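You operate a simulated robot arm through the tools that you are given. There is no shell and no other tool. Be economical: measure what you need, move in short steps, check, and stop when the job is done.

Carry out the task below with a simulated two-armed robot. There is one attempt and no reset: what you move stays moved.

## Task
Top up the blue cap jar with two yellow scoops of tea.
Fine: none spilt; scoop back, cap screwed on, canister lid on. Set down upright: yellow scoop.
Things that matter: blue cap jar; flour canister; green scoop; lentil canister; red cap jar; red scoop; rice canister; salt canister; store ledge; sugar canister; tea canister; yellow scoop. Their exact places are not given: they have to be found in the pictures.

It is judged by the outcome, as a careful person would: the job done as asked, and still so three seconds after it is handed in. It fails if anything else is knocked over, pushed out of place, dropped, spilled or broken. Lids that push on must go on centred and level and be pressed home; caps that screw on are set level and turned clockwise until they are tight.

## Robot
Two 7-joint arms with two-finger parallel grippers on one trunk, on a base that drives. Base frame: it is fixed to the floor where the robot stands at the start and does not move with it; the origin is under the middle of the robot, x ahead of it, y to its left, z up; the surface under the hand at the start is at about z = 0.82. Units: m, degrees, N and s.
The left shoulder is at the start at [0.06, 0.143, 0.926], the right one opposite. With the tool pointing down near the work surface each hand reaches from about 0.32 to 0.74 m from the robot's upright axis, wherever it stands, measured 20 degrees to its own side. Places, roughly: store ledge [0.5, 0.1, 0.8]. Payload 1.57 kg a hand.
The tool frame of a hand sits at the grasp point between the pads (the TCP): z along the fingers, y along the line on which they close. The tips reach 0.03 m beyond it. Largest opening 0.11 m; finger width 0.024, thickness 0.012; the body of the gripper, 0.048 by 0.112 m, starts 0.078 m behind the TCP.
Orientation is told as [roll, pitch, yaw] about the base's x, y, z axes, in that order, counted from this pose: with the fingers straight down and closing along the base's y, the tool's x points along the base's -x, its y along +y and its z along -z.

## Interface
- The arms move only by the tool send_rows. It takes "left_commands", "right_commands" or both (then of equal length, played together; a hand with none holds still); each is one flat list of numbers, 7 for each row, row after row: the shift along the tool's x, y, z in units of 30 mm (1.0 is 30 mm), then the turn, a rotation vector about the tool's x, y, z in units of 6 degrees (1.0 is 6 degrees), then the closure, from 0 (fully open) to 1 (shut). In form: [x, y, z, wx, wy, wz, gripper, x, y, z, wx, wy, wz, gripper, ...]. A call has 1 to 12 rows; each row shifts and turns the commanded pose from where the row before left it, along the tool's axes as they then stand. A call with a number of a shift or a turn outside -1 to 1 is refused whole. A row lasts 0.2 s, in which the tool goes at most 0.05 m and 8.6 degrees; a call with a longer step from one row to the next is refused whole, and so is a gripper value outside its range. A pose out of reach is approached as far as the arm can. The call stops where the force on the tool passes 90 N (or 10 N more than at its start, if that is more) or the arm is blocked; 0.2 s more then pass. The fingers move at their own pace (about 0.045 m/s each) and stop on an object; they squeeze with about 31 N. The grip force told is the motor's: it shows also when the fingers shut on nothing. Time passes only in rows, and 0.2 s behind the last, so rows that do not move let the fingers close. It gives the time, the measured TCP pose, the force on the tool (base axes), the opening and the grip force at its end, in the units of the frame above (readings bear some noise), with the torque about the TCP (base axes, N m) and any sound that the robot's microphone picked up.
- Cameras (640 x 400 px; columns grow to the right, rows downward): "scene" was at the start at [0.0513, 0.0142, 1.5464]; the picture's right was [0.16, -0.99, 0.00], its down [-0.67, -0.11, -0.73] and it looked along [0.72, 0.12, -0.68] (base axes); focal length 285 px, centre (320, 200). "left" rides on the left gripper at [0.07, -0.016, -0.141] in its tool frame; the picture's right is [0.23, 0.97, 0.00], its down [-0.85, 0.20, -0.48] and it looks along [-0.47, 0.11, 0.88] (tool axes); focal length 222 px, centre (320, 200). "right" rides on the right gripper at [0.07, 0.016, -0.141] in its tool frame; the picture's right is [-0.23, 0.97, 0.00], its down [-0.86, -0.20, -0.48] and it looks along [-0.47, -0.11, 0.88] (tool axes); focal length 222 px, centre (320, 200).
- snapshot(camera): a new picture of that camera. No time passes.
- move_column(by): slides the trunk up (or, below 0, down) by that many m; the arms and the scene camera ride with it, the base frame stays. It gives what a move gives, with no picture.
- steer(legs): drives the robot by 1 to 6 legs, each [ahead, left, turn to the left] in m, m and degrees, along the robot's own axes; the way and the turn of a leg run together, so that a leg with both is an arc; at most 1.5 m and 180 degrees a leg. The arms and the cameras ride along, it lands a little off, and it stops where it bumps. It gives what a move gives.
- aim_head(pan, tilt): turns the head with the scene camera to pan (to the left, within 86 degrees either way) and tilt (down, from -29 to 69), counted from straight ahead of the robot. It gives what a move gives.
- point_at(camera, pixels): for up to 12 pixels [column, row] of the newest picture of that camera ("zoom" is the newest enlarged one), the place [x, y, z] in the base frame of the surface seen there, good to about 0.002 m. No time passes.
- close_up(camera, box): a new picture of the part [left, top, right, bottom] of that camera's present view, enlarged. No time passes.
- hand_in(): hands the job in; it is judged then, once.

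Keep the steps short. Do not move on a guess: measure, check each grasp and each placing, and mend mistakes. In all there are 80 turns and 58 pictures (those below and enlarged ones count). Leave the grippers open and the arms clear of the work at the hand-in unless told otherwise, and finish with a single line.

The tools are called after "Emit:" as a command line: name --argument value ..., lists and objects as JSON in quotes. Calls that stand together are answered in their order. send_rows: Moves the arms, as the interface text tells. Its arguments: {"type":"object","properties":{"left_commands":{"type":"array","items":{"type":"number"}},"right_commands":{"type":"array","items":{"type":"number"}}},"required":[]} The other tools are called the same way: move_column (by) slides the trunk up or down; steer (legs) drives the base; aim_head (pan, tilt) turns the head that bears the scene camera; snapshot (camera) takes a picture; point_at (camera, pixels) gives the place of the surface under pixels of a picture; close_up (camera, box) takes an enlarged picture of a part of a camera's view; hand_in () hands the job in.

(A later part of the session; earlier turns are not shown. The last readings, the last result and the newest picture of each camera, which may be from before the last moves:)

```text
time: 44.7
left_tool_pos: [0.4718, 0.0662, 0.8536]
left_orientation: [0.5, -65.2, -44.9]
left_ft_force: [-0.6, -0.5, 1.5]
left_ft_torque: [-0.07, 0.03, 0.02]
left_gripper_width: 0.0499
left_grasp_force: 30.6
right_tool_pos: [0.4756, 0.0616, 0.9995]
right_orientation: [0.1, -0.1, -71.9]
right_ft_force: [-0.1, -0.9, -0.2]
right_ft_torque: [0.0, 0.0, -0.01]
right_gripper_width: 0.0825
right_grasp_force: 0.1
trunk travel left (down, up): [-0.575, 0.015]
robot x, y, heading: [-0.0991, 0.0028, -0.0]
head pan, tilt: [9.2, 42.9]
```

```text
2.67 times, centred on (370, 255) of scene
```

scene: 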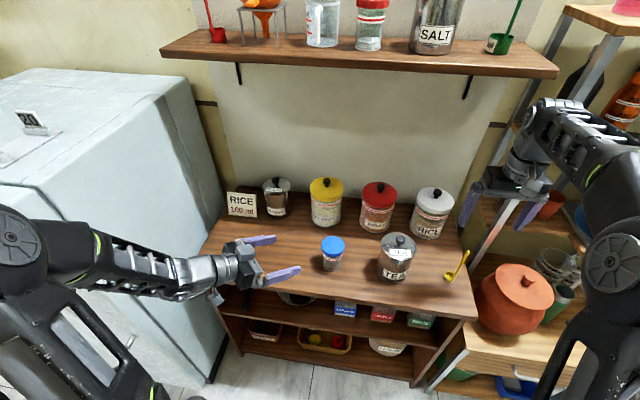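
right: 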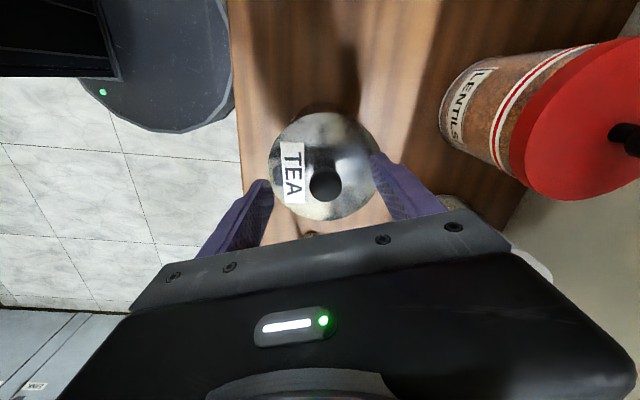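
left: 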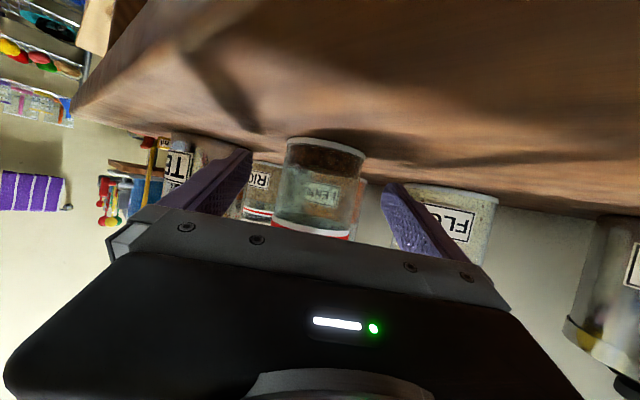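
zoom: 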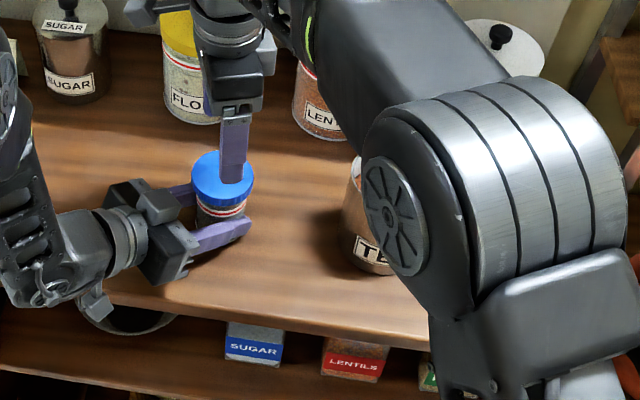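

I'm over the cap. I'll lower to TCP z 0.920 and close on the cap.

Emit:
send_rows --right_commands '[-0.05, 0.03, 0.7, 0, 0, 0, 0.25, 0, 0, 0.7, 0, 0, 0, 0.25, 0, 0, 0.7, 0, 0, 0, 0.25, 0, 0, 0.53, 0, 0, 0, 0.25, 0, 0, 0, 0, 0, 0, 0.25]'

Emit:
send_rows --right_commands '[0, 0, 0, 0, 0, 0, 0.4, 0, 0, 0, 0, 0, 0, 0.6, 0, 0, 0, 0, 0, 0, 1, 0, 0, 0, 0, 0, 0, 1]'

Emit:
snapshot --camera "right"

```text
time: 45.9
left_tool_pos: [0.4714, 0.0665, 0.8551]
left_orientation: [0.6, -65.2, -44.9]
left_ft_force: [0.3, 1.9, 1.5]
left_ft_torque: [-0.02, 0.05, 0.01]
left_gripper_width: 0.0498
left_grasp_force: 31.0
right_tool_pos: [0.4769, 0.0594, 0.9196]
right_orientation: [0.0, -0.1, -71.9]
right_ft_force: [0.4, 0.2, -0.3]
right_ft_torque: [-0.01, 0.02, 0.01]
right_gripper_width: 0.0826
right_grasp_force: 0.1
trunk travel left (down, up): [-0.575, 0.015]
robot x, y, heading: [-0.1037, 0.0062, -0.1]
head pan, tilt: [9.2, 42.9]
```

```text
time: 46.9
left_tool_pos: [0.4713, 0.0654, 0.8546]
left_orientation: [0.5, -65.2, -45.0]
left_ft_force: [-16.7, -1.8, 7.1]
left_ft_torque: [-0.06, -0.78, -0.11]
left_gripper_width: 0.0499
left_grasp_force: 31.3
right_tool_pos: [0.4783, 0.0596, 0.9206]
right_orientation: [0.2, 0.1, -71.9]
right_ft_force: [16.4, 2.4, -4.6]
right_ft_torque: [0.08, -0.25, 0.06]
right_gripper_width: 0.0707
right_grasp_force: 31.3
trunk travel left (down, up): [-0.575, 0.015]
robot x, y, heading: [-0.1027, -0.0014, 0.1]
head pan, tilt: [9.2, 42.9]
```

```text
34 pictures are left
```

right: 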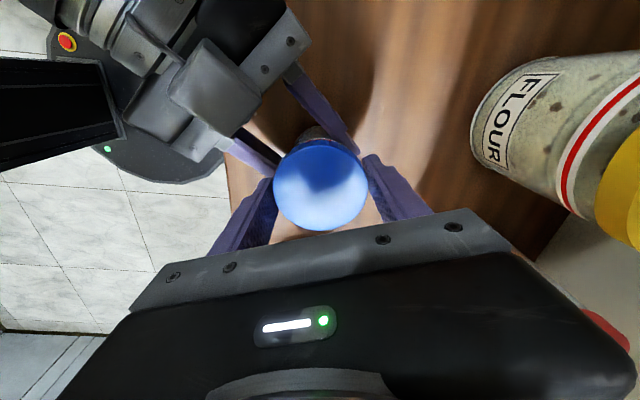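

The grip holds, but with 16 N sideways in x, so I'm slightly off centre. I'll shift 1.5 mm toward +x (tool +y) to relieve it.

Emit:
send_rows --right_commands '[0, 0.05, 0, 0, 0, 0, 1, 0, 0, 0, 0, 0, 0, 1]'

```text
time: 47.5
left_tool_pos: [0.4718, 0.0657, 0.8544]
left_orientation: [0.5, -65.2, -45.0]
left_ft_force: [-13.5, -1.9, 6.2]
left_ft_torque: [-0.2, -0.43, -0.11]
left_gripper_width: 0.0495
left_grasp_force: 30.9
right_tool_pos: [0.4782, 0.0598, 0.9205]
right_orientation: [0.0, 0.0, -71.8]
right_ft_force: [13.3, 0.7, -2.0]
right_ft_torque: [0.06, -0.36, 0.03]
right_gripper_width: 0.0705
right_grasp_force: 31.0
trunk travel left (down, up): [-0.575, 0.015]
robot x, y, heading: [-0.1023, 0.0028, -0.2]
head pan, tilt: [9.2, 42.9]
```

Emit:
send_rows --right_commands '[0, 0.1, 0, 0, 0, 0, 1, 0, 0.05, 0, 0, 0, 0, 1, 0, 0, 0, 0, 0, 0, 1]'

```text
time: 48.3
left_tool_pos: [0.4737, 0.0677, 0.8554]
left_orientation: [0.7, -65.0, -44.9]
left_ft_force: [12.2, 2.1, -3.3]
left_ft_torque: [-0.13, 0.91, -0.06]
left_gripper_width: 0.0498
left_grasp_force: 30.7
right_tool_pos: [0.4815, 0.061, 0.9203]
right_orientation: [-0.3, 0.1, -71.8]
right_ft_force: [-13.5, -2.2, 6.7]
right_ft_torque: [-0.07, -0.01, 0.13]
right_gripper_width: 0.0705
right_grasp_force: 31.0
trunk travel left (down, up): [-0.575, 0.015]
robot x, y, heading: [-0.1058, 0.0004, 0.1]
head pan, tilt: [9.2, 42.9]
```

That overshot, so I'll go back half way. Then a first 30° of counter-clockwise turn (tool wz negative) to test.

Emit:
send_rows --right_commands '[0, -0.075, 0, 0, 0, 0, 1, 0, 0, 0, 0, 0, -1, 1, 0, 0, 0, 0, 0, -1, 1, 0, 0, 0, 0, 0, -1, 1, 0, 0, 0, 0, 0, -1, 1, 0, 0, 0, 0, 0, -1, 1, 0, 0, 0, 0, 0, 0, 1]'

```text
time: 49.9
left_tool_pos: [0.4726, 0.067, 0.8541]
left_orientation: [0.6, -65.2, -44.9]
left_ft_force: [21.9, 6.1, -7.8]
left_ft_torque: [-0.04, 0.78, 0.25]
left_gripper_width: 0.0499
left_grasp_force: 31.1
right_tool_pos: [0.4802, 0.0614, 0.92]
right_orientation: [-0.2, 0.1, -41.8]
right_ft_force: [-21.2, -4.9, 13.3]
right_ft_torque: [-0.16, 0.52, 0.0]
right_gripper_width: 0.0705
right_grasp_force: 30.9
trunk travel left (down, up): [-0.575, 0.015]
robot x, y, heading: [-0.1058, -0.0008, 0.1]
head pan, tilt: [9.2, 42.9]
```

The cap is rising (+13 N up) and there is a -21 N sideways load. I'll correct by 2.5 mm in -x and 1 mm up, and continue turning.

Emit:
send_rows --right_commands '[0.044, -0.077, -0.04, 0, 0, 0, 1, 0, 0, -0.008, 0, 0, -1, 1, 0, 0, -0.008, 0, 0, -1, 1, 0, 0, -0.008, 0, 0, -1, 1, 0, 0, -0.008, 0, 0, -1, 1, 0, 0, 0, 0, 0, 0, 1]'

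```text
time: 51.3
left_tool_pos: [0.4723, 0.0666, 0.8555]
left_orientation: [0.5, -65.4, -45.0]
left_ft_force: [-5.6, 4.6, 12.8]
left_ft_torque: [-0.41, -0.2, -0.04]
left_gripper_width: 0.0499
left_grasp_force: 30.7
right_tool_pos: [0.4789, 0.0579, 0.9217]
right_orientation: [0.0, -0.1, -17.8]
right_ft_force: [5.1, -5.3, -14.7]
right_ft_torque: [0.05, -0.23, 0.0]
right_gripper_width: 0.0707
right_grasp_force: 30.6
trunk travel left (down, up): [-0.575, 0.015]
robot x, y, heading: [-0.1035, -0.0024, -0.1]
head pan, tilt: [9.2, 42.9]
```

Forces are small sideways, but I raised too far (-14.7 N). I'll ease down 0.9 mm and turn on.

Emit:
send_rows --right_commands '[0, 0.02, 0.03, 0, 0, -1, 1, 0, 0, 0, 0, 0, -1, 1, 0, 0, 0, 0, 0, -1, 1, 0, 0, 0, 0, 0, -1, 1, 0, 0, 0, 0, 0, -1, 1, 0, 0, 0, 0, 0, 0, 1]'

```text
time: 52.7
left_tool_pos: [0.4719, 0.0675, 0.8537]
left_orientation: [0.5, -65.2, -44.9]
left_ft_force: [-8.3, 7.9, 6.9]
left_ft_torque: [-0.54, -0.3, -0.03]
left_gripper_width: 0.0499
left_grasp_force: 31.6
right_tool_pos: [0.4783, 0.0579, 0.9212]
right_orientation: [0.0, 0.0, 12.3]
right_ft_force: [8.3, -8.4, -7.6]
right_ft_torque: [-0.1, -0.29, 0.02]
right_gripper_width: 0.0705
right_grasp_force: 31.1
trunk travel left (down, up): [-0.575, 0.015]
robot x, y, heading: [-0.101, -0.0006, 0.4]
head pan, tilt: [9.2, 42.9]
```

Turned 84° so far with low torque. I'll correct 1.5 mm sideways and turn 48° more.

Emit:
send_rows --right_commands '[-0.04, -0.06, 0, 0, 0, -1, 1, 0, 0, 0, 0, 0, -1, 1, 0, 0, 0, 0, 0, -1, 1, 0, 0, 0, 0, 0, -1, 1, 0, 0, 0, 0, 0, -1, 1, 0, 0, 0, 0, 0, -1, 1, 0, 0, 0, 0, 0, -1, 1, 0, 0, 0, 0, 0, -1, 1, 0, 0, 0, 0, 0, 0, 1]'

```text
time: 54.7
left_tool_pos: [0.4715, 0.0658, 0.8541]
left_orientation: [0.4, -65.1, -44.9]
left_ft_force: [7.2, 2.2, -7.9]
left_ft_torque: [0.06, 0.42, 0.03]
left_gripper_width: 0.05
left_grasp_force: 31.0
right_tool_pos: [0.4791, 0.0583, 0.9214]
right_orientation: [0.0, -0.1, 60.2]
right_ft_force: [-6.1, -1.7, 10.6]
right_ft_torque: [-0.05, 0.15, -0.01]
right_gripper_width: 0.0707
right_grasp_force: 30.8
trunk travel left (down, up): [-0.575, 0.015]
robot x, y, heading: [-0.102, -0.001, -0.2]
head pan, tilt: [9.2, 42.9]
```

The cap is rising again (+10.6 N). I'll raise 0.8 mm and turn on, with a slight lift.

Emit:
send_rows --right_commands '[0, 0, -0.027, 0, 0, -1, 1, 0, 0, -0.01, 0, 0, -1, 1, 0, 0, -0.01, 0, 0, -1, 1, 0, 0, -0.01, 0, 0, -1, 1, 0, 0, -0.01, 0, 0, -1, 1, 0, 0, -0.01, 0, 0, -1, 1, 0, 0, -0.01, 0, 0, -1, 1, 0, 0, 0, 0, 0, 0, 1]'

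```text
time: 56.5
left_tool_pos: [0.4726, 0.0651, 0.8543]
left_orientation: [0.6, -65.3, -45.1]
left_ft_force: [1.0, -1.5, 5.4]
left_ft_torque: [0.15, 0.11, 0.03]
left_gripper_width: 0.0498
left_grasp_force: 30.7
right_tool_pos: [0.4791, 0.0574, 0.923]
right_orientation: [0.0, 0.0, 102.2]
right_ft_force: [-2.0, 3.6, -6.6]
right_ft_torque: [0.0, -0.01, 0.04]
right_gripper_width: 0.0707
right_grasp_force: 31.2
trunk travel left (down, up): [-0.575, 0.015]
robot x, y, heading: [-0.1039, 0.0022, -0.0]
head pan, tilt: [9.2, 42.9]
```

Well aligned now, at 174° turned. I'll continue to the wrist's limit.

Emit:
send_rows --right_commands '[0, 0, 0, 0, 0, -1, 1, 0, 0, 0, 0, 0, -1, 1, 0, 0, -0.01, 0, 0, -1, 1, 0, 0, -0.01, 0, 0, -1, 1, 0, 0, -0.01, 0, 0, -1, 1, 0, 0, -0.01, 0, 0, -1, 1, 0, 0, -0.01, 0, 0, -1, 1, 0, 0, -0.01, 0, 0, -1, 1, 0, 0, 0, 0, 0, 0, 1]'

```text
time: 58.5
left_tool_pos: [0.4722, 0.0662, 0.8542]
left_orientation: [0.6, -65.3, -45.0]
left_ft_force: [-6.9, -2.4, 17.6]
left_ft_torque: [0.03, -0.35, -0.08]
left_gripper_width: 0.0501
left_grasp_force: 30.8
right_tool_pos: [0.4789, 0.0586, 0.9237]
right_orientation: [0.0, -0.1, 150.2]
right_ft_force: [7.4, 1.9, -18.0]
right_ft_torque: [0.14, -0.26, 0.03]
right_gripper_width: 0.0703
right_grasp_force: 31.2
trunk travel left (down, up): [-0.575, 0.015]
robot x, y, heading: [-0.1023, -0.0, 0.3]
head pan, tilt: [9.2, 42.9]
```

It still pulls down (-18 N), so it is still threaded. I'll ease down 0.9 mm and try up to 36° more.

Emit:
send_rows --right_commands '[0, 0, 0.03, 0, 0, -1, 1, 0, 0, 0, 0, 0, -1, 1, 0, 0, 0, 0, 0, -1, 1, 0, 0, 0, 0, 0, -1, 1, 0, 0, 0, 0, 0, -1, 1, 0, 0, 0, 0, 0, -1, 1, 0, 0, 0, 0, 0, 0, 1]'

```text
time: 60.1
left_tool_pos: [0.4724, 0.066, 0.8535]
left_orientation: [0.5, -65.2, -45.1]
left_ft_force: [-4.7, -6.3, 6.3]
left_ft_torque: [0.48, -0.28, -0.07]
left_gripper_width: 0.05
left_grasp_force: 30.6
right_tool_pos: [0.4792, 0.0583, 0.9248]
right_orientation: [0.0, 0.0, -173.9]
right_ft_force: [4.0, 7.1, -8.9]
right_ft_torque: [-0.07, -0.11, -0.02]
right_gripper_width: 0.0706
right_grasp_force: 31.0
trunk travel left (down, up): [-0.575, 0.015]
robot x, y, heading: [-0.0999, -0.0025, -0.1]
head pan, tilt: [9.2, 42.9]
```

It reached 186° and is still free to turn. I'll continue, lifting slightly.

Emit:
send_rows --right_commands '[0, 0, 0, 0, 0, -1, 1, 0, 0, 0, 0, 0, -1, 1, 0, 0, -0.01, 0, 0, -1, 1, 0, 0, -0.01, 0, 0, -1, 1, 0, 0, -0.01, 0, 0, -1, 1, 0, 0, -0.01, 0, 0, -1, 1, 0, 0, -0.01, 0, 0, -1, 1, 0, 0, -0.01, 0, 0, -1, 1, 0, 0, 0, 0, 0, 0, 1]'

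```text
time: 62.1
left_tool_pos: [0.4671, 0.0626, 0.8544]
left_orientation: [0.3, -65.0, -45.3]
left_ft_force: [-35.9, -5.5, -5.9]
left_ft_torque: [-0.56, -2.14, -0.41]
left_gripper_width: 0.0519
left_grasp_force: 31.1
right_tool_pos: [0.4532, 0.0583, 0.9241]
right_orientation: [0.8, 1.1, -126.5]
right_ft_force: [36.9, -0.4, 31.9]
right_ft_torque: [0.5, -0.43, 0.3]
right_gripper_width: 0.0691
right_grasp_force: 31.8
right hand out of reach, approached as far as the arm can: row 7, 8
trunk travel left (down, up): [-0.575, 0.015]
robot x, y, heading: [-0.1018, 0.0023, -0.1]
head pan, tilt: [9.2, 42.9]
```

Out of reach in the last rows: the right hand was pulled 26 mm toward the robot. I'll look before doing anything.

Emit:
close_up --camera "scene" --box '[270, 190, 400, 290]'

Emit:
snapshot --camera "right"

```text
4.00 times, centred on (335, 240) of scene
```

zoom: 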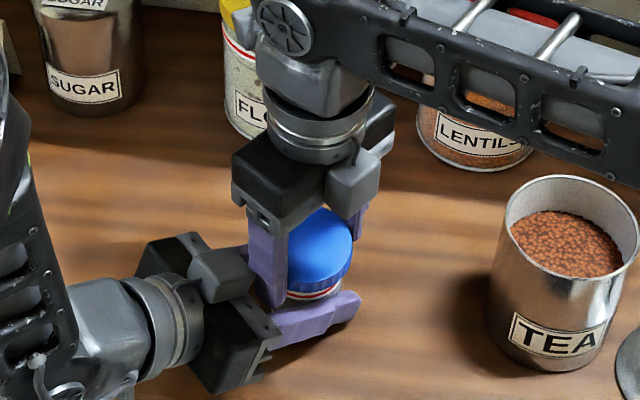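

```text
32 pictures are left
```

right: 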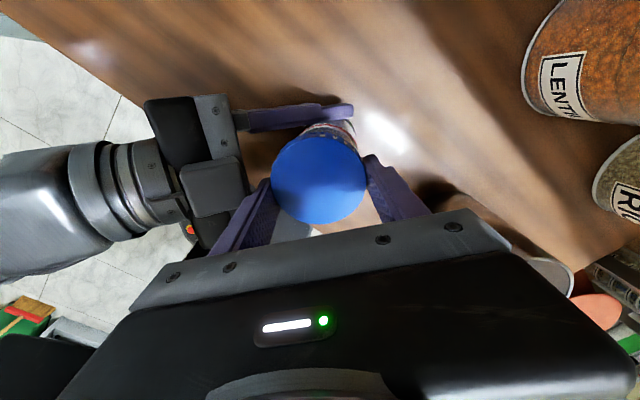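

The cap and jar are still upright-ish, only dragged a few mm. I'll release the cap, rise, and check the jar.

Emit:
send_rows --right_commands '[0, 0, 0, 0, 0, 0, 0.6, 0, 0, 0, 0, 0, 0, 0.2, 0, 0, 0, 0, 0, 0, 0.2, 0, 0, 0, 0, 0, 0, 0.2, 0, 0, -0.5, 0, 0, 0, 0.2, 0, 0, -0.8, 0, 0, 0, 0.2, 0, 0, -0.8, 0, 0, 0, 0.2, 0, 0, 0, 0, 0, 0, 0.2]'

Emit:
send_rows --right_commands '[0, 0, 0, 0, 0, 1, 0.2, 0, 0, 0, 0, 0, 1, 0.2, 0, 0, 0, 0, 0, 1, 0.2, 0, 0, 0, 0, 0, 1, 0.2, 0, 0, 0, 0, 0, 1, 0.2, 0, 0, 0, 0, 0, 1, 0.2, 0, 0, 0, 0, 0, 1, 0.2, 0, 0, 0, 0, 0, 1, 0.2, 0, 0, 0, 0, 0, 1, 0.2, 0, 0, 0, 0, 0, 1, 0.2, 0, 0, 0, 0, 0, 1, 0.2, 0, 0, 0, 0, 0, 1, 0.2]'

Emit:
send_rows --right_commands '[0, 0, 0, 0, 0, 1, 0.2, 0, 0, 0, 0, 0, 1, 0.2, 0, 0, 0, 0, 0, 1, 0.2, 0, 0, 0, 0, 0, 1, 0.2, 0, 0, 0, 0, 0, 1, 0.2, 0, 0, 0, 0, 0, 1, 0.2, 0, 0, 0, 0, 0, 1, 0.2, 0, 0, 0, 0, 0, 1, 0.2, 0, 0, 0, 0, 0, 1, 0.2, 0, 0, 0, 0, 0, 1, 0.2, 0, 0, 0, 0, 0, 1, 0.2, 0, 0, 0, 0, 0, 1, 0.2]'

Emit:
snapshot --camera "right"

Emit:
close_up --camera "scene" --box '[270, 190, 400, 290]'

```text
time: 63.9
left_tool_pos: [0.4731, 0.0662, 0.8552]
left_orientation: [0.6, -65.2, -45.0]
left_ft_force: [0.6, -0.8, -1.1]
left_ft_torque: [-0.01, 0.02, 0.0]
left_gripper_width: 0.0501
left_grasp_force: 30.7
right_tool_pos: [0.429, 0.063, 0.9733]
right_orientation: [0.2, 0.3, -125.9]
right_ft_force: [-0.3, 0.1, 0.3]
right_ft_torque: [-0.01, 0.0, 0.0]
right_gripper_width: 0.0879
right_grasp_force: 0.0
right hand out of reach, approached as far as the arm can: row 5, 6, 7
trunk travel left (down, up): [-0.575, 0.015]
robot x, y, heading: [-0.1018, -0.0041, -0.1]
head pan, tilt: [9.2, 42.9]
```

```text
time: 66.5
left_tool_pos: [0.4711, 0.0667, 0.8542]
left_orientation: [0.6, -65.3, -45.0]
left_ft_force: [0.2, -0.1, -1.3]
left_ft_torque: [0.01, -0.02, 0.0]
left_gripper_width: 0.0499
left_grasp_force: 31.3
right_tool_pos: [0.4284, 0.061, 0.974]
right_orientation: [0.0, 0.0, 162.0]
right_ft_force: [0.7, 0.3, -1.1]
right_ft_torque: [-0.01, -0.03, -0.03]
right_gripper_width: 0.0882
right_grasp_force: 0.1
trunk travel left (down, up): [-0.575, 0.015]
robot x, y, heading: [-0.1045, -0.0021, -0.0]
head pan, tilt: [9.2, 42.9]
```

```text
time: 69.1
left_tool_pos: [0.4711, 0.0659, 0.8544]
left_orientation: [0.6, -65.2, -45.0]
left_ft_force: [-0.2, 0.0, -1.3]
left_ft_torque: [0.03, 0.03, -0.01]
left_gripper_width: 0.0499
left_grasp_force: 30.7
right_tool_pos: [0.4275, 0.0603, 0.9742]
right_orientation: [0.0, 0.0, 89.9]
right_ft_force: [0.5, -0.2, 0.1]
right_ft_torque: [0.0, 0.02, -0.01]
right_gripper_width: 0.088
right_grasp_force: 0.2
trunk travel left (down, up): [-0.575, 0.015]
robot x, y, heading: [-0.104, -0.0017, 0.1]
head pan, tilt: [9.2, 42.9]
```

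```text
31 pictures are left
```

right: 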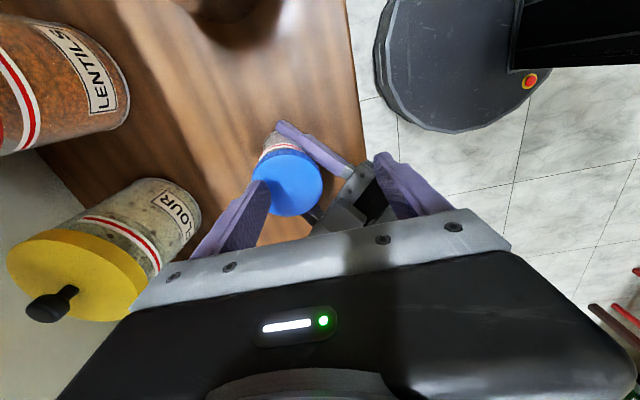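

```text
4.00 times, centred on (335, 240) of scene
```

zoom: 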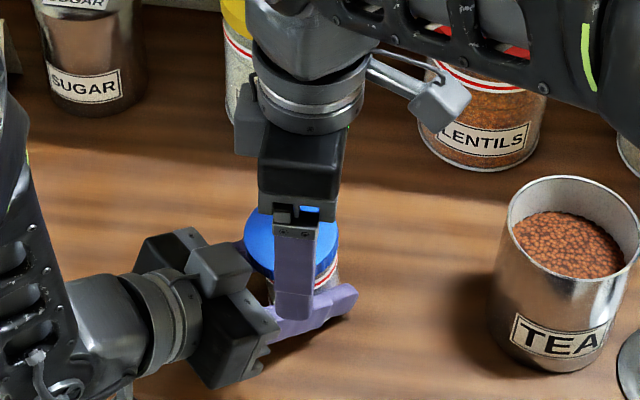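

Measuring the cap's current place and level from the right camera.

Emit:
point_at --camera "right" --pixels '[[287, 185], [318, 183], [262, 190], [290, 158], [290, 210], [268, 172], [308, 205], [275, 145]]'

```text
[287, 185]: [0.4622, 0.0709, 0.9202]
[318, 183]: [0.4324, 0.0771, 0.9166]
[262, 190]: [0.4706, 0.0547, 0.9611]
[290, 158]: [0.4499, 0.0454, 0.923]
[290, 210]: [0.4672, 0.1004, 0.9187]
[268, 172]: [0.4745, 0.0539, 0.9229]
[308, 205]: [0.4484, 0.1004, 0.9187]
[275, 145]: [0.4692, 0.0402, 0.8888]
```

The jar leans about 8° in the left grip, with the cap still on. I'll raise the right hand and loosen the left so the jar rocks back upright on the table, then measure.

Emit:
send_rows --right_commands '[0, 0, -0.6, 0, 0, 0, 0.2, 0, 0, -0.6, 0, 0, 0, 0.2, 0, 0, 0, 0, 0, 0, 0.2, 0, 0, 0, 0, 0, 0, 0.2, 0, 0, 0, 0, 0, 0, 0.2, 0, 0, 0, 0, 0, 0, 0.2, 0, 0, 0, 0, 0, 0, 0.2]' --left_commands '[0, 0, 0, 0, 0, 0, 1, 0, 0, 0, 0, 0, 0, 1, 0, 0, 0, 0, 0, 0, 0.53, 0, 0, 0, 0, 0, 0, 0.5, 0, 0, 0, 0, 0, 0, 0.47, 0, 0, 0, 0, 0, 0, 0.44, 0, 0, 0, 0, 0, 0, 0.44]'

Emit:
snapshot --camera "right"

Emit:
snapshot --camera "left"

```text
time: 70.7
left_tool_pos: [0.4719, 0.0663, 0.8546]
left_orientation: [0.4, -65.3, -45.0]
left_ft_force: [-0.1, 0.1, 0.1]
left_ft_torque: [-0.02, 0.0, -0.02]
left_gripper_width: 0.0617
left_grasp_force: 0.0
right_tool_pos: [0.4292, 0.0629, 1.0099]
right_orientation: [-0.1, 0.1, 90.1]
right_ft_force: [-0.1, 1.4, -0.5]
right_ft_torque: [0.02, 0.03, 0.02]
right_gripper_width: 0.0881
right_grasp_force: 0.1
trunk travel left (down, up): [-0.575, 0.015]
robot x, y, heading: [-0.1012, 0.0012, -0.1]
head pan, tilt: [9.2, 42.9]
```

```text
29 pictures are left
```

right: 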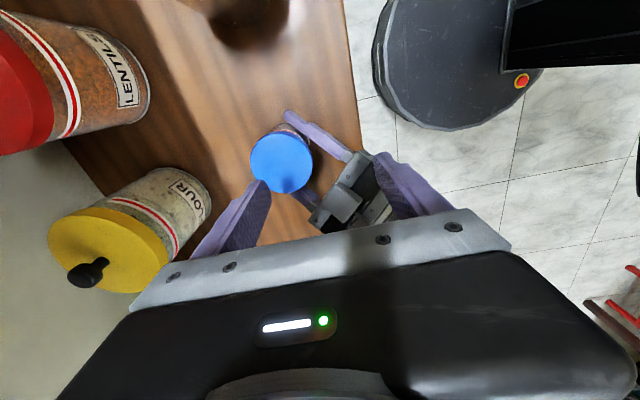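

```text
28 pictures are left
```

left: 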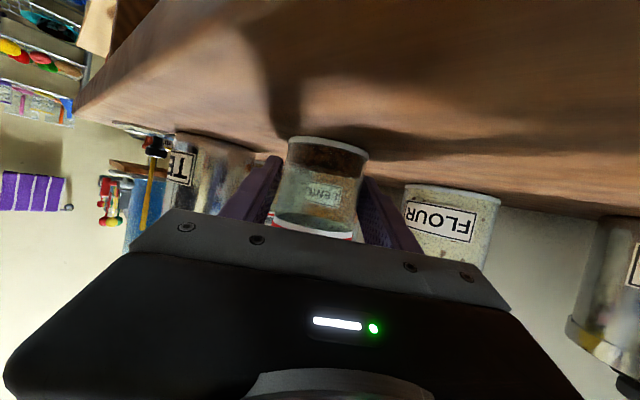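

Emit:
point_at --camera "right" --pixels '[[281, 160], [311, 160], [253, 160], [283, 135], [283, 188], [262, 144], [302, 180]]'

```text
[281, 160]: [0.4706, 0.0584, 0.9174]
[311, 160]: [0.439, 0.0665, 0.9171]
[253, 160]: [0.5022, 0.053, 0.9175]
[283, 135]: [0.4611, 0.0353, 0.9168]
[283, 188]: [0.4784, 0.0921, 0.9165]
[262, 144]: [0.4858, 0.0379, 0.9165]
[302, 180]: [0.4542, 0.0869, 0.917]
```

The jar is upright again, with the cap level at (0.4705,0.060). I'll re-centre the left hand and close it on the body, then bring the right hand over the cap and down.

Emit:
send_rows --left_commands '[0, -0.18, -0.2, 0, 0, 0, 0.44, 0, 0, 0, 0, 0, 0, 0.47, 0, 0, 0, 0, 0, 0, 0.5, 0, 0, 0, 0, 0, 0, 0.6, 0, 0, 0, 0, 0, 0, 1, 0, 0, 0, 0, 0, 0, 1, 0, 0, 0, 0, 0, 0, 1]' --right_commands '[0.05, -0.69, 0, 0, 0, 0, 0.2, 0.05, -0.69, 0, 0, 0, 0, 0.2, 0, 0, 0, 0, 0, 0, 0.2, 0, 0, 0, 0, 0, 0, 0.2, 0, 0, 0, 0, 0, 0, 0.2, 0, 0, 0, 0, 0, 0, 0.2, 0, 0, 0, 0, 0, 0, 0.2]'

Emit:
snapshot --camera "right"

```text
time: 72.3
left_tool_pos: [0.4629, 0.0657, 0.8585]
left_orientation: [0.5, -65.3, -45.0]
left_ft_force: [-1.2, -0.2, 0.4]
left_ft_torque: [-0.06, 0.1, -0.02]
left_gripper_width: 0.0502
left_grasp_force: 31.2
right_tool_pos: [0.4691, 0.0571, 1.0105]
right_orientation: [-0.1, 0.0, 90.0]
right_ft_force: [0.6, 0.3, 0.8]
right_ft_torque: [-0.04, -0.01, -0.01]
right_gripper_width: 0.088
right_grasp_force: 0.0
trunk travel left (down, up): [-0.575, 0.015]
robot x, y, heading: [-0.1062, -0.0012, 0.1]
head pan, tilt: [9.2, 42.9]
```

```text
27 pictures are left
```

right: 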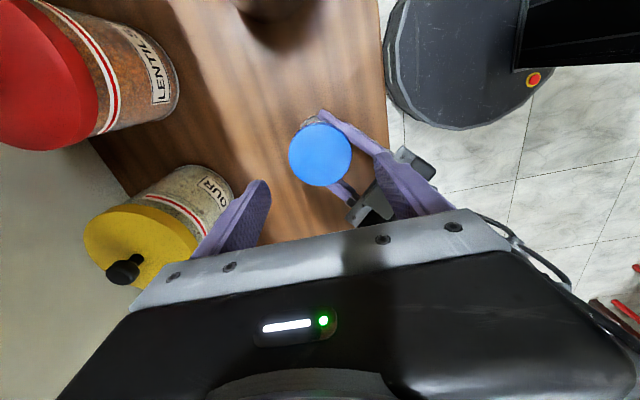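

Emit:
point_at --camera "right" --pixels '[[350, 153], [291, 153], [320, 126], [320, 183], [300, 135], [341, 175]]'

```text
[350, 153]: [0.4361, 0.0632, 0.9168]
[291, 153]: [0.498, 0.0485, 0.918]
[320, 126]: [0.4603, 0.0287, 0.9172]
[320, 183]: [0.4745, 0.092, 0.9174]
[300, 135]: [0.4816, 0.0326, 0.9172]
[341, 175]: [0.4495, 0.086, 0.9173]
```

The cap is level and centred at (0.467,0.0595). I'll lower onto it, close, and read the forces.

Emit:
send_rows --right_commands '[-0.08, 0.067, 0.9, 0, 0, 0, 0.2, 0, 0, 0.9, 0, 0, 0, 0.2, 0, 0, 0.9, 0, 0, 0, 0.2, 0, 0, 0.36, 0, 0, 0, 0.2, 0, 0, 0, 0, 0, 0, 0.3, 0, 0, 0, 0, 0, 0, 0.6, 0, 0, 0, 0, 0, 0, 1, 0, 0, 0, 0, 0, 0, 1, 0, 0, 0, 0, 0, 0, 1]'

Emit:
send_rows --right_commands '[0, 0, -0.05, 0, 0, 0, 1, 0, 0, -0.02, 0, 0, 0, 1, 0, 0, 0, 0, 0, 0, 1]'

```text
time: 74.3
left_tool_pos: [0.4633, 0.0648, 0.8579]
left_orientation: [0.5, -65.1, -45.0]
left_ft_force: [-1.0, -0.8, 0.9]
left_ft_torque: [-0.06, 0.04, 0.0]
left_gripper_width: 0.05
left_grasp_force: 31.4
right_tool_pos: [0.4681, 0.061, 0.9165]
right_orientation: [0.1, 0.1, 90.1]
right_ft_force: [0.6, -0.4, 0.3]
right_ft_torque: [-0.03, -0.01, 0.03]
right_gripper_width: 0.0684
right_grasp_force: 30.8
trunk travel left (down, up): [-0.575, 0.015]
robot x, y, heading: [-0.1001, -0.0003, 0.2]
head pan, tilt: [9.2, 42.9]
```

```text
time: 75.1
left_tool_pos: [0.4631, 0.0655, 0.8586]
left_orientation: [0.6, -65.2, -45.0]
left_ft_force: [-0.2, -0.3, 1.9]
left_ft_torque: [-0.16, 0.08, -0.02]
left_gripper_width: 0.0497
left_grasp_force: 31.0
right_tool_pos: [0.4683, 0.0608, 0.9197]
right_orientation: [0.0, 0.0, 90.0]
right_ft_force: [0.8, 0.5, -0.1]
right_ft_torque: [0.03, 0.0, 0.01]
right_gripper_width: 0.0684
right_grasp_force: 30.3
trunk travel left (down, up): [-0.575, 0.015]
robot x, y, heading: [-0.1037, 0.0007, -0.0]
head pan, tilt: [9.2, 42.9]
```

There is no load on lifting 2 mm, so the cap is off its threads. For setting it down I need to hold it lower in the fingers. So I'll put it back on the jar, re-grip 17 mm higher so the tips are level with the cap's rim, then lift.

Emit:
send_rows --right_commands '[0, 0, 0.08, 0, 0, 0, 1, 0, 0, 0, 0, 0, 0, 0.6, 0, 0, 0, 0, 0, 0, 0.25, 0, 0, 0, 0, 0, 0, 0.25, 0, 0, -0.3, 0, 0, 0, 0.25, 0, 0, -0.26, 0, 0, 0, 0.25, 0, 0, 0, 0, 0, 0, 0.4, 0, 0, 0, 0, 0, 0, 0.6, 0, 0, 0, 0, 0, 0, 1, 0, 0, 0, 0, 0, 0, 1]'

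Emit:
send_rows --right_commands '[0, 0, -0.1, 0, 0, 0, 1, 0, 0, -0.4, 0, 0, 0, 1, 0, 0, -0.9, 0, 0, 0, 1, 0, 0, 0, 0, 0, 0, 1]'

Emit:
close_up --camera "scene" --box '[270, 170, 420, 290]'

```text
time: 77.3
left_tool_pos: [0.4637, 0.0677, 0.8581]
left_orientation: [0.7, -65.1, -44.9]
left_ft_force: [1.9, -2.3, 2.3]
left_ft_torque: [-0.11, 0.06, 0.07]
left_gripper_width: 0.05
left_grasp_force: 30.8
right_tool_pos: [0.469, 0.0616, 0.934]
right_orientation: [0.0, 0.0, 90.1]
right_ft_force: [-0.5, 1.2, 0.6]
right_ft_torque: [-0.02, 0.07, -0.02]
right_gripper_width: 0.0685
right_grasp_force: 31.2
trunk travel left (down, up): [-0.575, 0.015]
robot x, y, heading: [-0.1043, -0.0007, 0.2]
head pan, tilt: [9.2, 42.9]
```

```text
time: 78.3
left_tool_pos: [0.4646, 0.0666, 0.8584]
left_orientation: [0.6, -65.2, -45.0]
left_ft_force: [-0.4, 0.2, 4.0]
left_ft_torque: [-0.16, 0.05, -0.01]
left_gripper_width: 0.0498
left_grasp_force: 31.0
right_tool_pos: [0.4677, 0.0592, 0.9779]
right_orientation: [0.0, 0.0, 90.1]
right_ft_force: [0.1, 1.0, -0.7]
right_ft_torque: [0.03, -0.02, 0.03]
right_gripper_width: 0.0686
right_grasp_force: 30.8
trunk travel left (down, up): [-0.575, 0.015]
robot x, y, heading: [-0.1016, 0.0028, -0.2]
head pan, tilt: [9.2, 42.9]
```

```text
3.33 times, centred on (345, 230) of scene
```

zoom: 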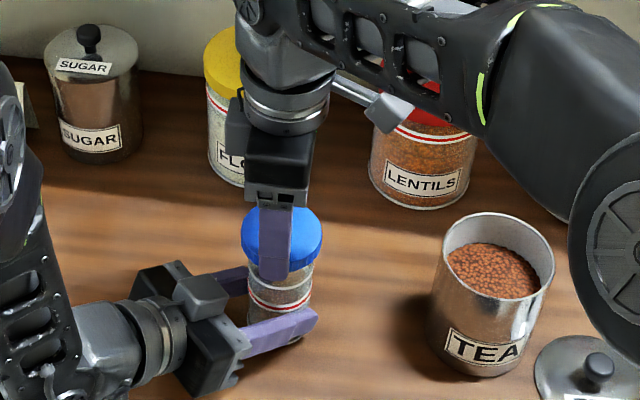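

The cap is lifted clear. I'll carry it to the free patch at (0.54,-0.03) and lower to TCP z 0.857.

Emit:
send_rows --right_commands '[0.99, -0.8, 0, 0, 0, 0, 1, 0.99, -0.8, 0, 0, 0, 0, 1, 0.99, -0.8, 0, 0, 0, 0, 1, 0, 0, 0.9, 0, 0, 0, 1, 0, 0, 0.9, 0, 0, 0, 1, 0, 0, 0.9, 0, 0, 0, 1, 0, 0, 0.9, 0, 0, 0, 1, 0, 0, 0.4, 0, 0, 0, 1, 0, 0, 0, 0, 0, 0, 1]'

Emit:
send_rows --right_commands '[0, 0, 0.07, 0, 0, 0, 1, 0, 0, 0.05, 0, 0, 0, 1, 0, 0, 0, 0, 0, 0, 1]'

Emit:
close_up --camera "scene" --box '[290, 170, 430, 280]'

```text
time: 80.3
left_tool_pos: [0.4632, 0.067, 0.8572]
left_orientation: [0.6, -65.2, -44.9]
left_ft_force: [0.0, 1.8, 5.1]
left_ft_torque: [-0.11, 0.07, -0.02]
left_gripper_width: 0.0501
left_grasp_force: 31.5
right_tool_pos: [0.5413, -0.0276, 0.8593]
right_orientation: [0.0, 0.0, 90.1]
right_ft_force: [-0.8, 0.7, -0.2]
right_ft_torque: [-0.02, -0.01, -0.04]
right_gripper_width: 0.0685
right_grasp_force: 31.1
trunk travel left (down, up): [-0.575, 0.015]
robot x, y, heading: [-0.1025, 0.0041, 0.2]
head pan, tilt: [9.2, 42.9]
```

```text
time: 81.1
left_tool_pos: [0.4636, 0.0666, 0.8576]
left_orientation: [0.7, -65.2, -44.9]
left_ft_force: [0.1, 0.3, 4.7]
left_ft_torque: [-0.1, 0.06, 0.01]
left_gripper_width: 0.0499
left_grasp_force: 30.6
right_tool_pos: [0.5397, -0.0291, 0.8559]
right_orientation: [0.0, -0.1, 90.1]
right_ft_force: [-1.1, 0.3, 0.2]
right_ft_torque: [-0.02, 0.03, -0.01]
right_gripper_width: 0.0688
right_grasp_force: 31.2
trunk travel left (down, up): [-0.575, 0.015]
robot x, y, heading: [-0.1023, -0.0041, 0.1]
head pan, tilt: [9.2, 42.9]
```

```text
3.64 times, centred on (360, 225) of scene
```

zoom: 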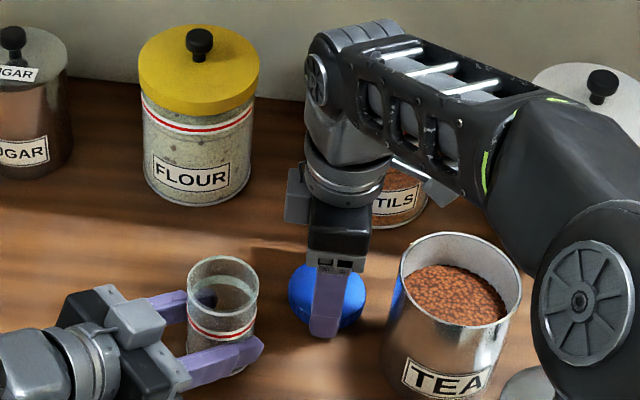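

The jar is open and the cap is just above the table. I'll set it down in small steps.

Emit:
send_rows --right_commands '[0, 0, 0.05, 0, 0, 0, 1, 0, 0, 0.05, 0, 0, 0, 1, 0, 0, 0, 0, 0, 0, 1]'

Emit:
send_rows --right_commands '[0, 0, 0.03, 0, 0, 0, 1, 0, 0, 0, 0, 0, 0, 1]'

```text
time: 81.9
left_tool_pos: [0.4646, 0.0651, 0.8575]
left_orientation: [0.6, -65.2, -45.0]
left_ft_force: [1.2, 0.3, 4.0]
left_ft_torque: [-0.11, 0.01, 0.04]
left_gripper_width: 0.0498
left_grasp_force: 31.5
right_tool_pos: [0.5397, -0.0282, 0.8521]
right_orientation: [0.0, 0.0, 90.1]
right_ft_force: [-0.4, -0.5, 2.0]
right_ft_torque: [-0.09, 0.08, -0.02]
right_gripper_width: 0.0683
right_grasp_force: 30.9
trunk travel left (down, up): [-0.575, 0.015]
robot x, y, heading: [-0.1053, -0.0004, 0.2]
head pan, tilt: [9.2, 42.9]
```

```text
time: 82.5
left_tool_pos: [0.4643, 0.0664, 0.8581]
left_orientation: [0.4, -65.2, -45.0]
left_ft_force: [0.6, 0.8, 1.1]
left_ft_torque: [-0.06, -0.03, 0.06]
left_gripper_width: 0.05
left_grasp_force: 31.1
right_tool_pos: [0.5388, -0.0279, 0.8518]
right_orientation: [-0.3, 0.0, 90.1]
right_ft_force: [0.9, -0.4, 9.6]
right_ft_torque: [-0.2, 0.22, 0.05]
right_gripper_width: 0.0685
right_grasp_force: 31.2
trunk travel left (down, up): [-0.575, 0.015]
robot x, y, heading: [-0.1033, -0.0019, 0.1]
head pan, tilt: [9.2, 42.9]
```

It touches at 9.6 N. I'll release, rise, travel to above the scoop, and turn back to yaw 0.

Emit:
send_rows --right_commands '[0, 0, -0.02, 0, 0, 0, 0.7, 0, 0, 0, 0, 0, 0, 0.2, 0, 0, 0, 0, 0, 0, 0.2, 0, 0, 0, 0, 0, 0, 0.2, 0, 0, -0.5, 0, 0, 0, 0.2, 0, 0, -0.93, 0, 0, 0, 0.2, 0, 0, -0.93, 0, 0, 0, 0.2, 0, 0, -0.93, 0, 0, 0, 0.2, 0, 0, -0.93, 0, 0, 0, 0.2, 0, 0, -0.93, 0, 0, 0, 0.2, 0, 0, -0.93, 0, 0, 0, 0.2]'

Emit:
send_rows --right_commands '[1, 0.274, 0, 0, 0, 0, 0.2, 1, 0.274, 0, 0, 0, 0, 0.2, 1, 0.274, 0, 0, 0, 0, 0.2, 1, 0.274, 0, 0, 0, 0, 0.2, 1, 0.274, 0, 0, 0, 0, 0.2, 1, 0.274, 0, 0, 0, 0, 0.2, 1, 0.274, 0, 0, 0, 0, 0.2, 1, 0.274, 0, 0, 0, 0, 0.2, 1, 0.274, 0, 0, 0, 0, 0.2, 0, 0, 0, 0, 0, 1, 0.2, 0, 0, 0, 0, 0, 1, 0.2, 0, 0, 0, 0, 0, 1, 0.2]'

Emit:
send_rows --right_commands '[0, 0, 0, 0, 0, 1, 0.2, 0, 0, 0, 0, 0, 1, 0.2, 0, 0, 0, 0, 0, 1, 0.2, 0, 0, 0, 0, 0, 1, 0.2, 0, 0, 0, 0, 0, 1, 0.2, 0, 0, 0, 0, 0, 1, 0.2, 0, 0, 0, 0, 0, 1, 0.2, 0, 0, 0, 0, 0, 1, 0.2, 0, 0, 0, 0, 0, 1, 0.2, 0, 0, 0, 0, 0, 1, 0.2, 0, 0, 0, 0, 0, 1, 0.2, 0, 0, 0, 0, 0, 1, 0.2]'

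Emit:
snapshot --camera "right"

Emit:
snapshot --camera "scene"

```text
time: 84.9
left_tool_pos: [0.4631, 0.0665, 0.8589]
left_orientation: [0.6, -65.2, -45.0]
left_ft_force: [-1.6, 2.3, 4.4]
left_ft_torque: [-0.08, 0.1, -0.08]
left_gripper_width: 0.0501
left_grasp_force: 31.0
right_tool_pos: [0.5389, -0.0293, 1.0166]
right_orientation: [-0.1, 0.0, 90.1]
right_ft_force: [0.0, 0.7, 0.1]
right_ft_torque: [0.01, 0.01, -0.01]
right_gripper_width: 0.088
right_grasp_force: 0.0
right hand out of reach, approached as far as the arm can: row 11
trunk travel left (down, up): [-0.575, 0.015]
robot x, y, heading: [-0.1051, -0.0016, 0.2]
head pan, tilt: [9.2, 42.9]
```

```text
time: 87.5
left_tool_pos: [0.4629, 0.0668, 0.8576]
left_orientation: [0.6, -65.2, -45.0]
left_ft_force: [0.1, 0.1, 3.1]
left_ft_torque: [-0.11, 0.06, 0.0]
left_gripper_width: 0.0499
left_grasp_force: 31.1
right_tool_pos: [0.4652, -0.2999, 1.0155]
right_orientation: [0.0, 0.0, 72.0]
right_ft_force: [0.8, -0.2, -0.3]
right_ft_torque: [0.0, 0.01, -0.04]
right_gripper_width: 0.0881
right_grasp_force: 0.2
trunk travel left (down, up): [-0.575, 0.015]
robot x, y, heading: [-0.1002, -0.0018, 0.3]
head pan, tilt: [9.2, 42.9]
```

```text
time: 90.1
left_tool_pos: [0.4645, 0.0661, 0.8567]
left_orientation: [0.5, -65.2, -45.0]
left_ft_force: [-0.8, -0.5, 4.8]
left_ft_torque: [-0.13, 0.05, -0.02]
left_gripper_width: 0.0501
left_grasp_force: 31.3
right_tool_pos: [0.4662, -0.2995, 1.014]
right_orientation: [0.0, 0.0, 0.0]
right_ft_force: [0.2, -1.2, -0.3]
right_ft_torque: [0.04, -0.04, -0.02]
right_gripper_width: 0.0882
right_grasp_force: 0.1
trunk travel left (down, up): [-0.575, 0.015]
robot x, y, heading: [-0.1073, 0.0025, 0.1]
head pan, tilt: [9.2, 42.9]
```

```text
24 pictures are left
```

right: 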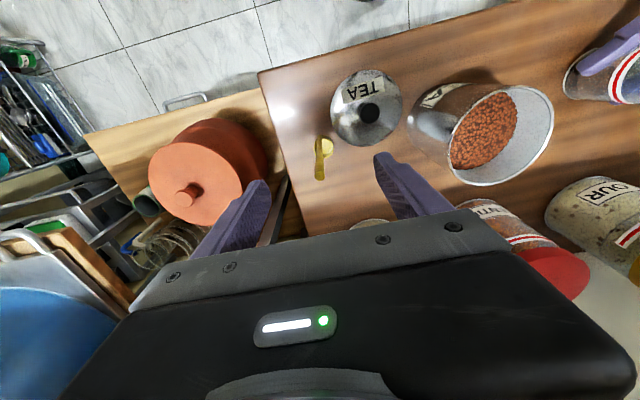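

```text
23 pictures are left
```

scene: 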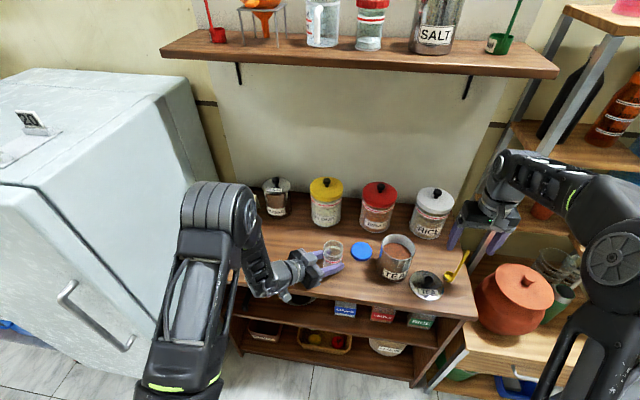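

The scoop lies between the fingers. I'll check the handle top's exact place before lowering.

Emit:
close_up --camera "right" --box '[290, 120, 370, 190]'

Emit:
point_at --camera "right" --pixels '[[320, 174], [321, 160], [327, 146], [318, 178], [324, 178]]'

```text
5.71 times, centred on (330, 155) of right
```

zoom: 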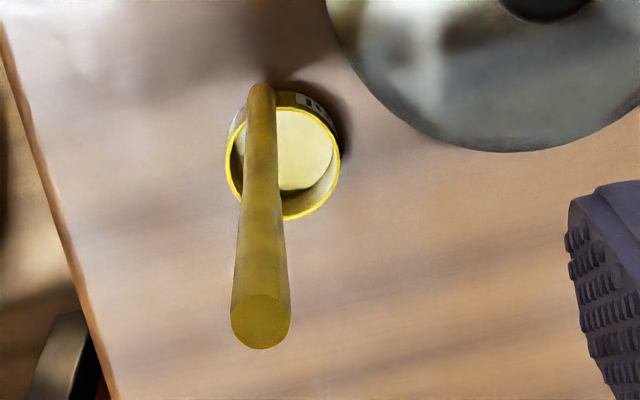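

```text
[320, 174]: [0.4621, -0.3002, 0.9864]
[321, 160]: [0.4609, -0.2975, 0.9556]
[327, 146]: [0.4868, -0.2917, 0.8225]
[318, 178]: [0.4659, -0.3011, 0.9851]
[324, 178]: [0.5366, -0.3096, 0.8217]
```

The handle is at (0.465,-0.300), centred between the fingers. I'll lower to TCP z 0.957 and close.

Emit:
send_rows --right_commands '[0, 0, 0.7, 0, 0, 0, 0.2, 0, 0, 0.7, 0, 0, 0, 0.2, 0, 0, 0.5, 0, 0, 0, 0.2, 0, 0, 0, 0, 0, 0, 0.5, 0, 0, 0, 0, 0, 0, 0.7, 0, 0, 0, 0, 0, 0, 0.8, 0, 0, 0, 0, 0, 0, 0.85, 0, 0, 0, 0, 0, 0, 0.9, 0, 0, 0, 0, 0, 0, 1, 0, 0, 0, 0, 0, 0, 1, 0, 0, 0, 0, 0, 0, 1]'

Emit:
send_rows --right_commands '[0, 0, -0.3, 0, 0, 0, 1, 0, 0, -0.9, 0, 0, 0, 1, 0, 0, -0.9, 0, 0, 0, 1, 0, 0, -0.9, 0, 0, 0, 1, 0, 0, -0.9, 0, 0, 0, 1, 0, 0, 0, 0, 0, 0, 1]'

Emit:
close_up --camera "scene" --box '[370, 150, 530, 300]'

```text
time: 92.5
left_tool_pos: [0.4641, 0.0664, 0.8578]
left_orientation: [0.6, -65.2, -45.1]
left_ft_force: [-0.1, -0.3, 4.2]
left_ft_torque: [-0.09, 0.09, -0.01]
left_gripper_width: 0.0498
left_grasp_force: 31.0
right_tool_pos: [0.466, -0.2988, 0.9575]
right_orientation: [0.0, 0.0, 0.1]
right_ft_force: [0.4, -0.7, 0.1]
right_ft_torque: [0.02, 0.03, 0.0]
right_gripper_width: 0.0097
right_grasp_force: 27.8
trunk travel left (down, up): [-0.575, 0.015]
robot x, y, heading: [-0.1034, -0.0049, 0.1]
head pan, tilt: [9.2, 42.9]
```

```text
time: 93.9
left_tool_pos: [0.4621, 0.0661, 0.8582]
left_orientation: [0.5, -65.2, -45.0]
left_ft_force: [-1.4, 1.0, 4.3]
left_ft_torque: [-0.12, 0.1, -0.03]
left_gripper_width: 0.0496
left_grasp_force: 30.8
right_tool_pos: [0.4658, -0.3016, 1.0758]
right_orientation: [0.0, 0.0, 0.1]
right_ft_force: [-0.6, -1.1, -0.3]
right_ft_torque: [0.02, -0.01, 0.0]
right_gripper_width: 0.0097
right_grasp_force: 28.2
trunk travel left (down, up): [-0.575, 0.015]
robot x, y, heading: [-0.1011, 0.0002, 0.3]
head pan, tilt: [9.2, 42.9]
```

```text
2.67 times, centred on (450, 225) of scene
```

zoom: 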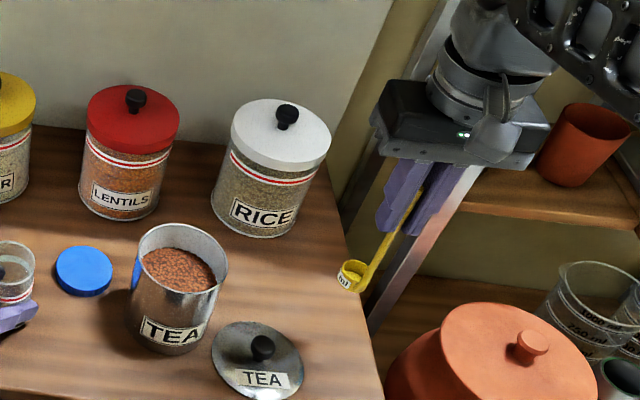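

The scoop is held upright with opening 0.0097. I'll raise it, carry it over the canister to about (0.478,-0.117), and lower the bowl to just above the tea.

Emit:
send_rows --right_commands '[0, 0, -0.97, 0, 0, 0, 1, -0.057, 0.88, 0, 0, 0, 0, 1, -0.057, 0.88, 0, 0, 0, 0, 1, -0.057, 0.88, 0, 0, 0, 0, 1, -0.057, 0.88, 0, 0, 0, 0, 1, -0.057, 0.88, 0, 0, 0, 0, 1, -0.057, 0.88, 0, 0, 0, 0, 1, -0.057, 0.88, 0, 0, 0, 0, 1, 0, 0, 0, 0, 0, 0, 1]'

Emit:
close_up --camera "scene" --box '[330, 190, 450, 290]'

```text
time: 95.9
left_tool_pos: [0.4629, 0.067, 0.8584]
left_orientation: [0.5, -65.3, -44.9]
left_ft_force: [-0.6, -0.6, 3.2]
left_ft_torque: [-0.12, 0.08, 0.08]
left_gripper_width: 0.0497
left_grasp_force: 30.9
right_tool_pos: [0.4788, -0.1156, 1.1036]
right_orientation: [0.1, 0.0, 0.1]
right_ft_force: [0.1, 0.1, -0.1]
right_ft_torque: [0.0, 0.04, 0.03]
right_gripper_width: 0.0096
right_grasp_force: 27.6
trunk travel left (down, up): [-0.575, 0.015]
robot x, y, heading: [-0.1035, -0.0037, 0.3]
head pan, tilt: [9.2, 42.9]
```

```text
4.00 times, centred on (390, 240) of scene
```

zoom: 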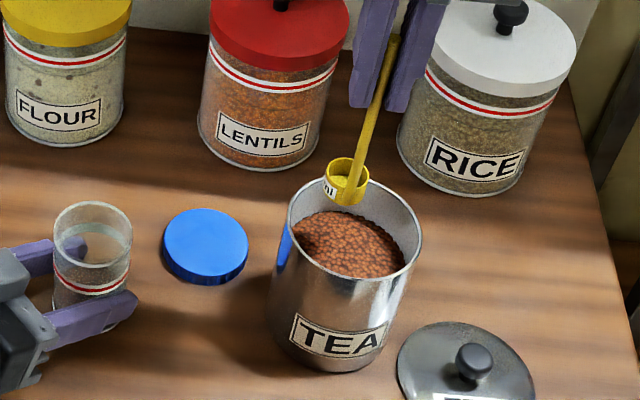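

Emit:
point_at --camera "zoom" --pixels '[[350, 160], [328, 170], [345, 203], [368, 175], [290, 210], [420, 235], [355, 278], [300, 185], [350, 240], [320, 250], [390, 260]]'

```text
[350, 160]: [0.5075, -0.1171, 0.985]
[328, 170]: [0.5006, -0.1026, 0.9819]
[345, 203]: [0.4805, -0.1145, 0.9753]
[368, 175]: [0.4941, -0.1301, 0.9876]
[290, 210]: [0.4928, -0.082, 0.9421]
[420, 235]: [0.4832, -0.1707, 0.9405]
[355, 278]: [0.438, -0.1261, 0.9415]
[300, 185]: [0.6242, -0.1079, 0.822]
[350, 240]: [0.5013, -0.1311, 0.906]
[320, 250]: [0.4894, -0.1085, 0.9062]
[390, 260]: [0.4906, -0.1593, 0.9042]
```

The bowl's rim centre is at (0.494,-0.116,0.986), as expected, and the canister centre is at about (0.487,-0.127). I'll lower the bowl to just above the tea and tilt 36° about the bowl.

Emit:
send_rows --right_commands '[0, 0, 0.95, 0, 0, 0, 1, 0, 0, 0.95, 0, 0, 0, 1, 0, -0.415, 0.022, -1, 0, 0, 1, 0, -0.415, 0.022, -1, 0, 0, 1, 0, -0.415, 0.022, -1, 0, 0, 1, 0, -0.415, 0.022, -1, 0, 0, 1, 0, -0.415, 0.022, -1, 0, 0, 1, 0, -0.415, 0.022, -1, 0, 0, 1, 0, 0, 0, 0, 0, 0, 1]'

Emit:
close_up --camera "scene" --box '[340, 190, 460, 290]'

```text
time: 97.9
left_tool_pos: [0.4643, 0.0662, 0.8578]
left_orientation: [0.6, -65.2, -45.0]
left_ft_force: [-0.3, -0.5, 3.2]
left_ft_torque: [-0.1, 0.02, -0.02]
left_gripper_width: 0.0501
left_grasp_force: 31.3
right_tool_pos: [0.4769, -0.1845, 1.0236]
right_orientation: [36.1, -0.1, 0.1]
right_ft_force: [-0.1, 0.5, -0.5]
right_ft_torque: [-0.04, 0.01, -0.02]
right_gripper_width: 0.0097
right_grasp_force: 27.5
trunk travel left (down, up): [-0.575, 0.015]
robot x, y, heading: [-0.1031, -0.0003, 0.2]
head pan, tilt: [9.2, 42.9]
```

```text
4.00 times, centred on (400, 240) of scene
```

zoom: 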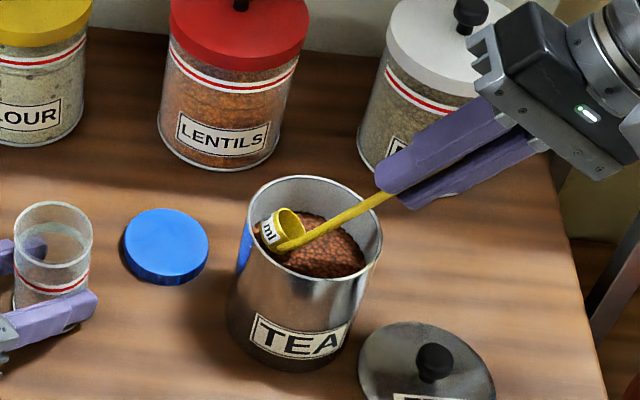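

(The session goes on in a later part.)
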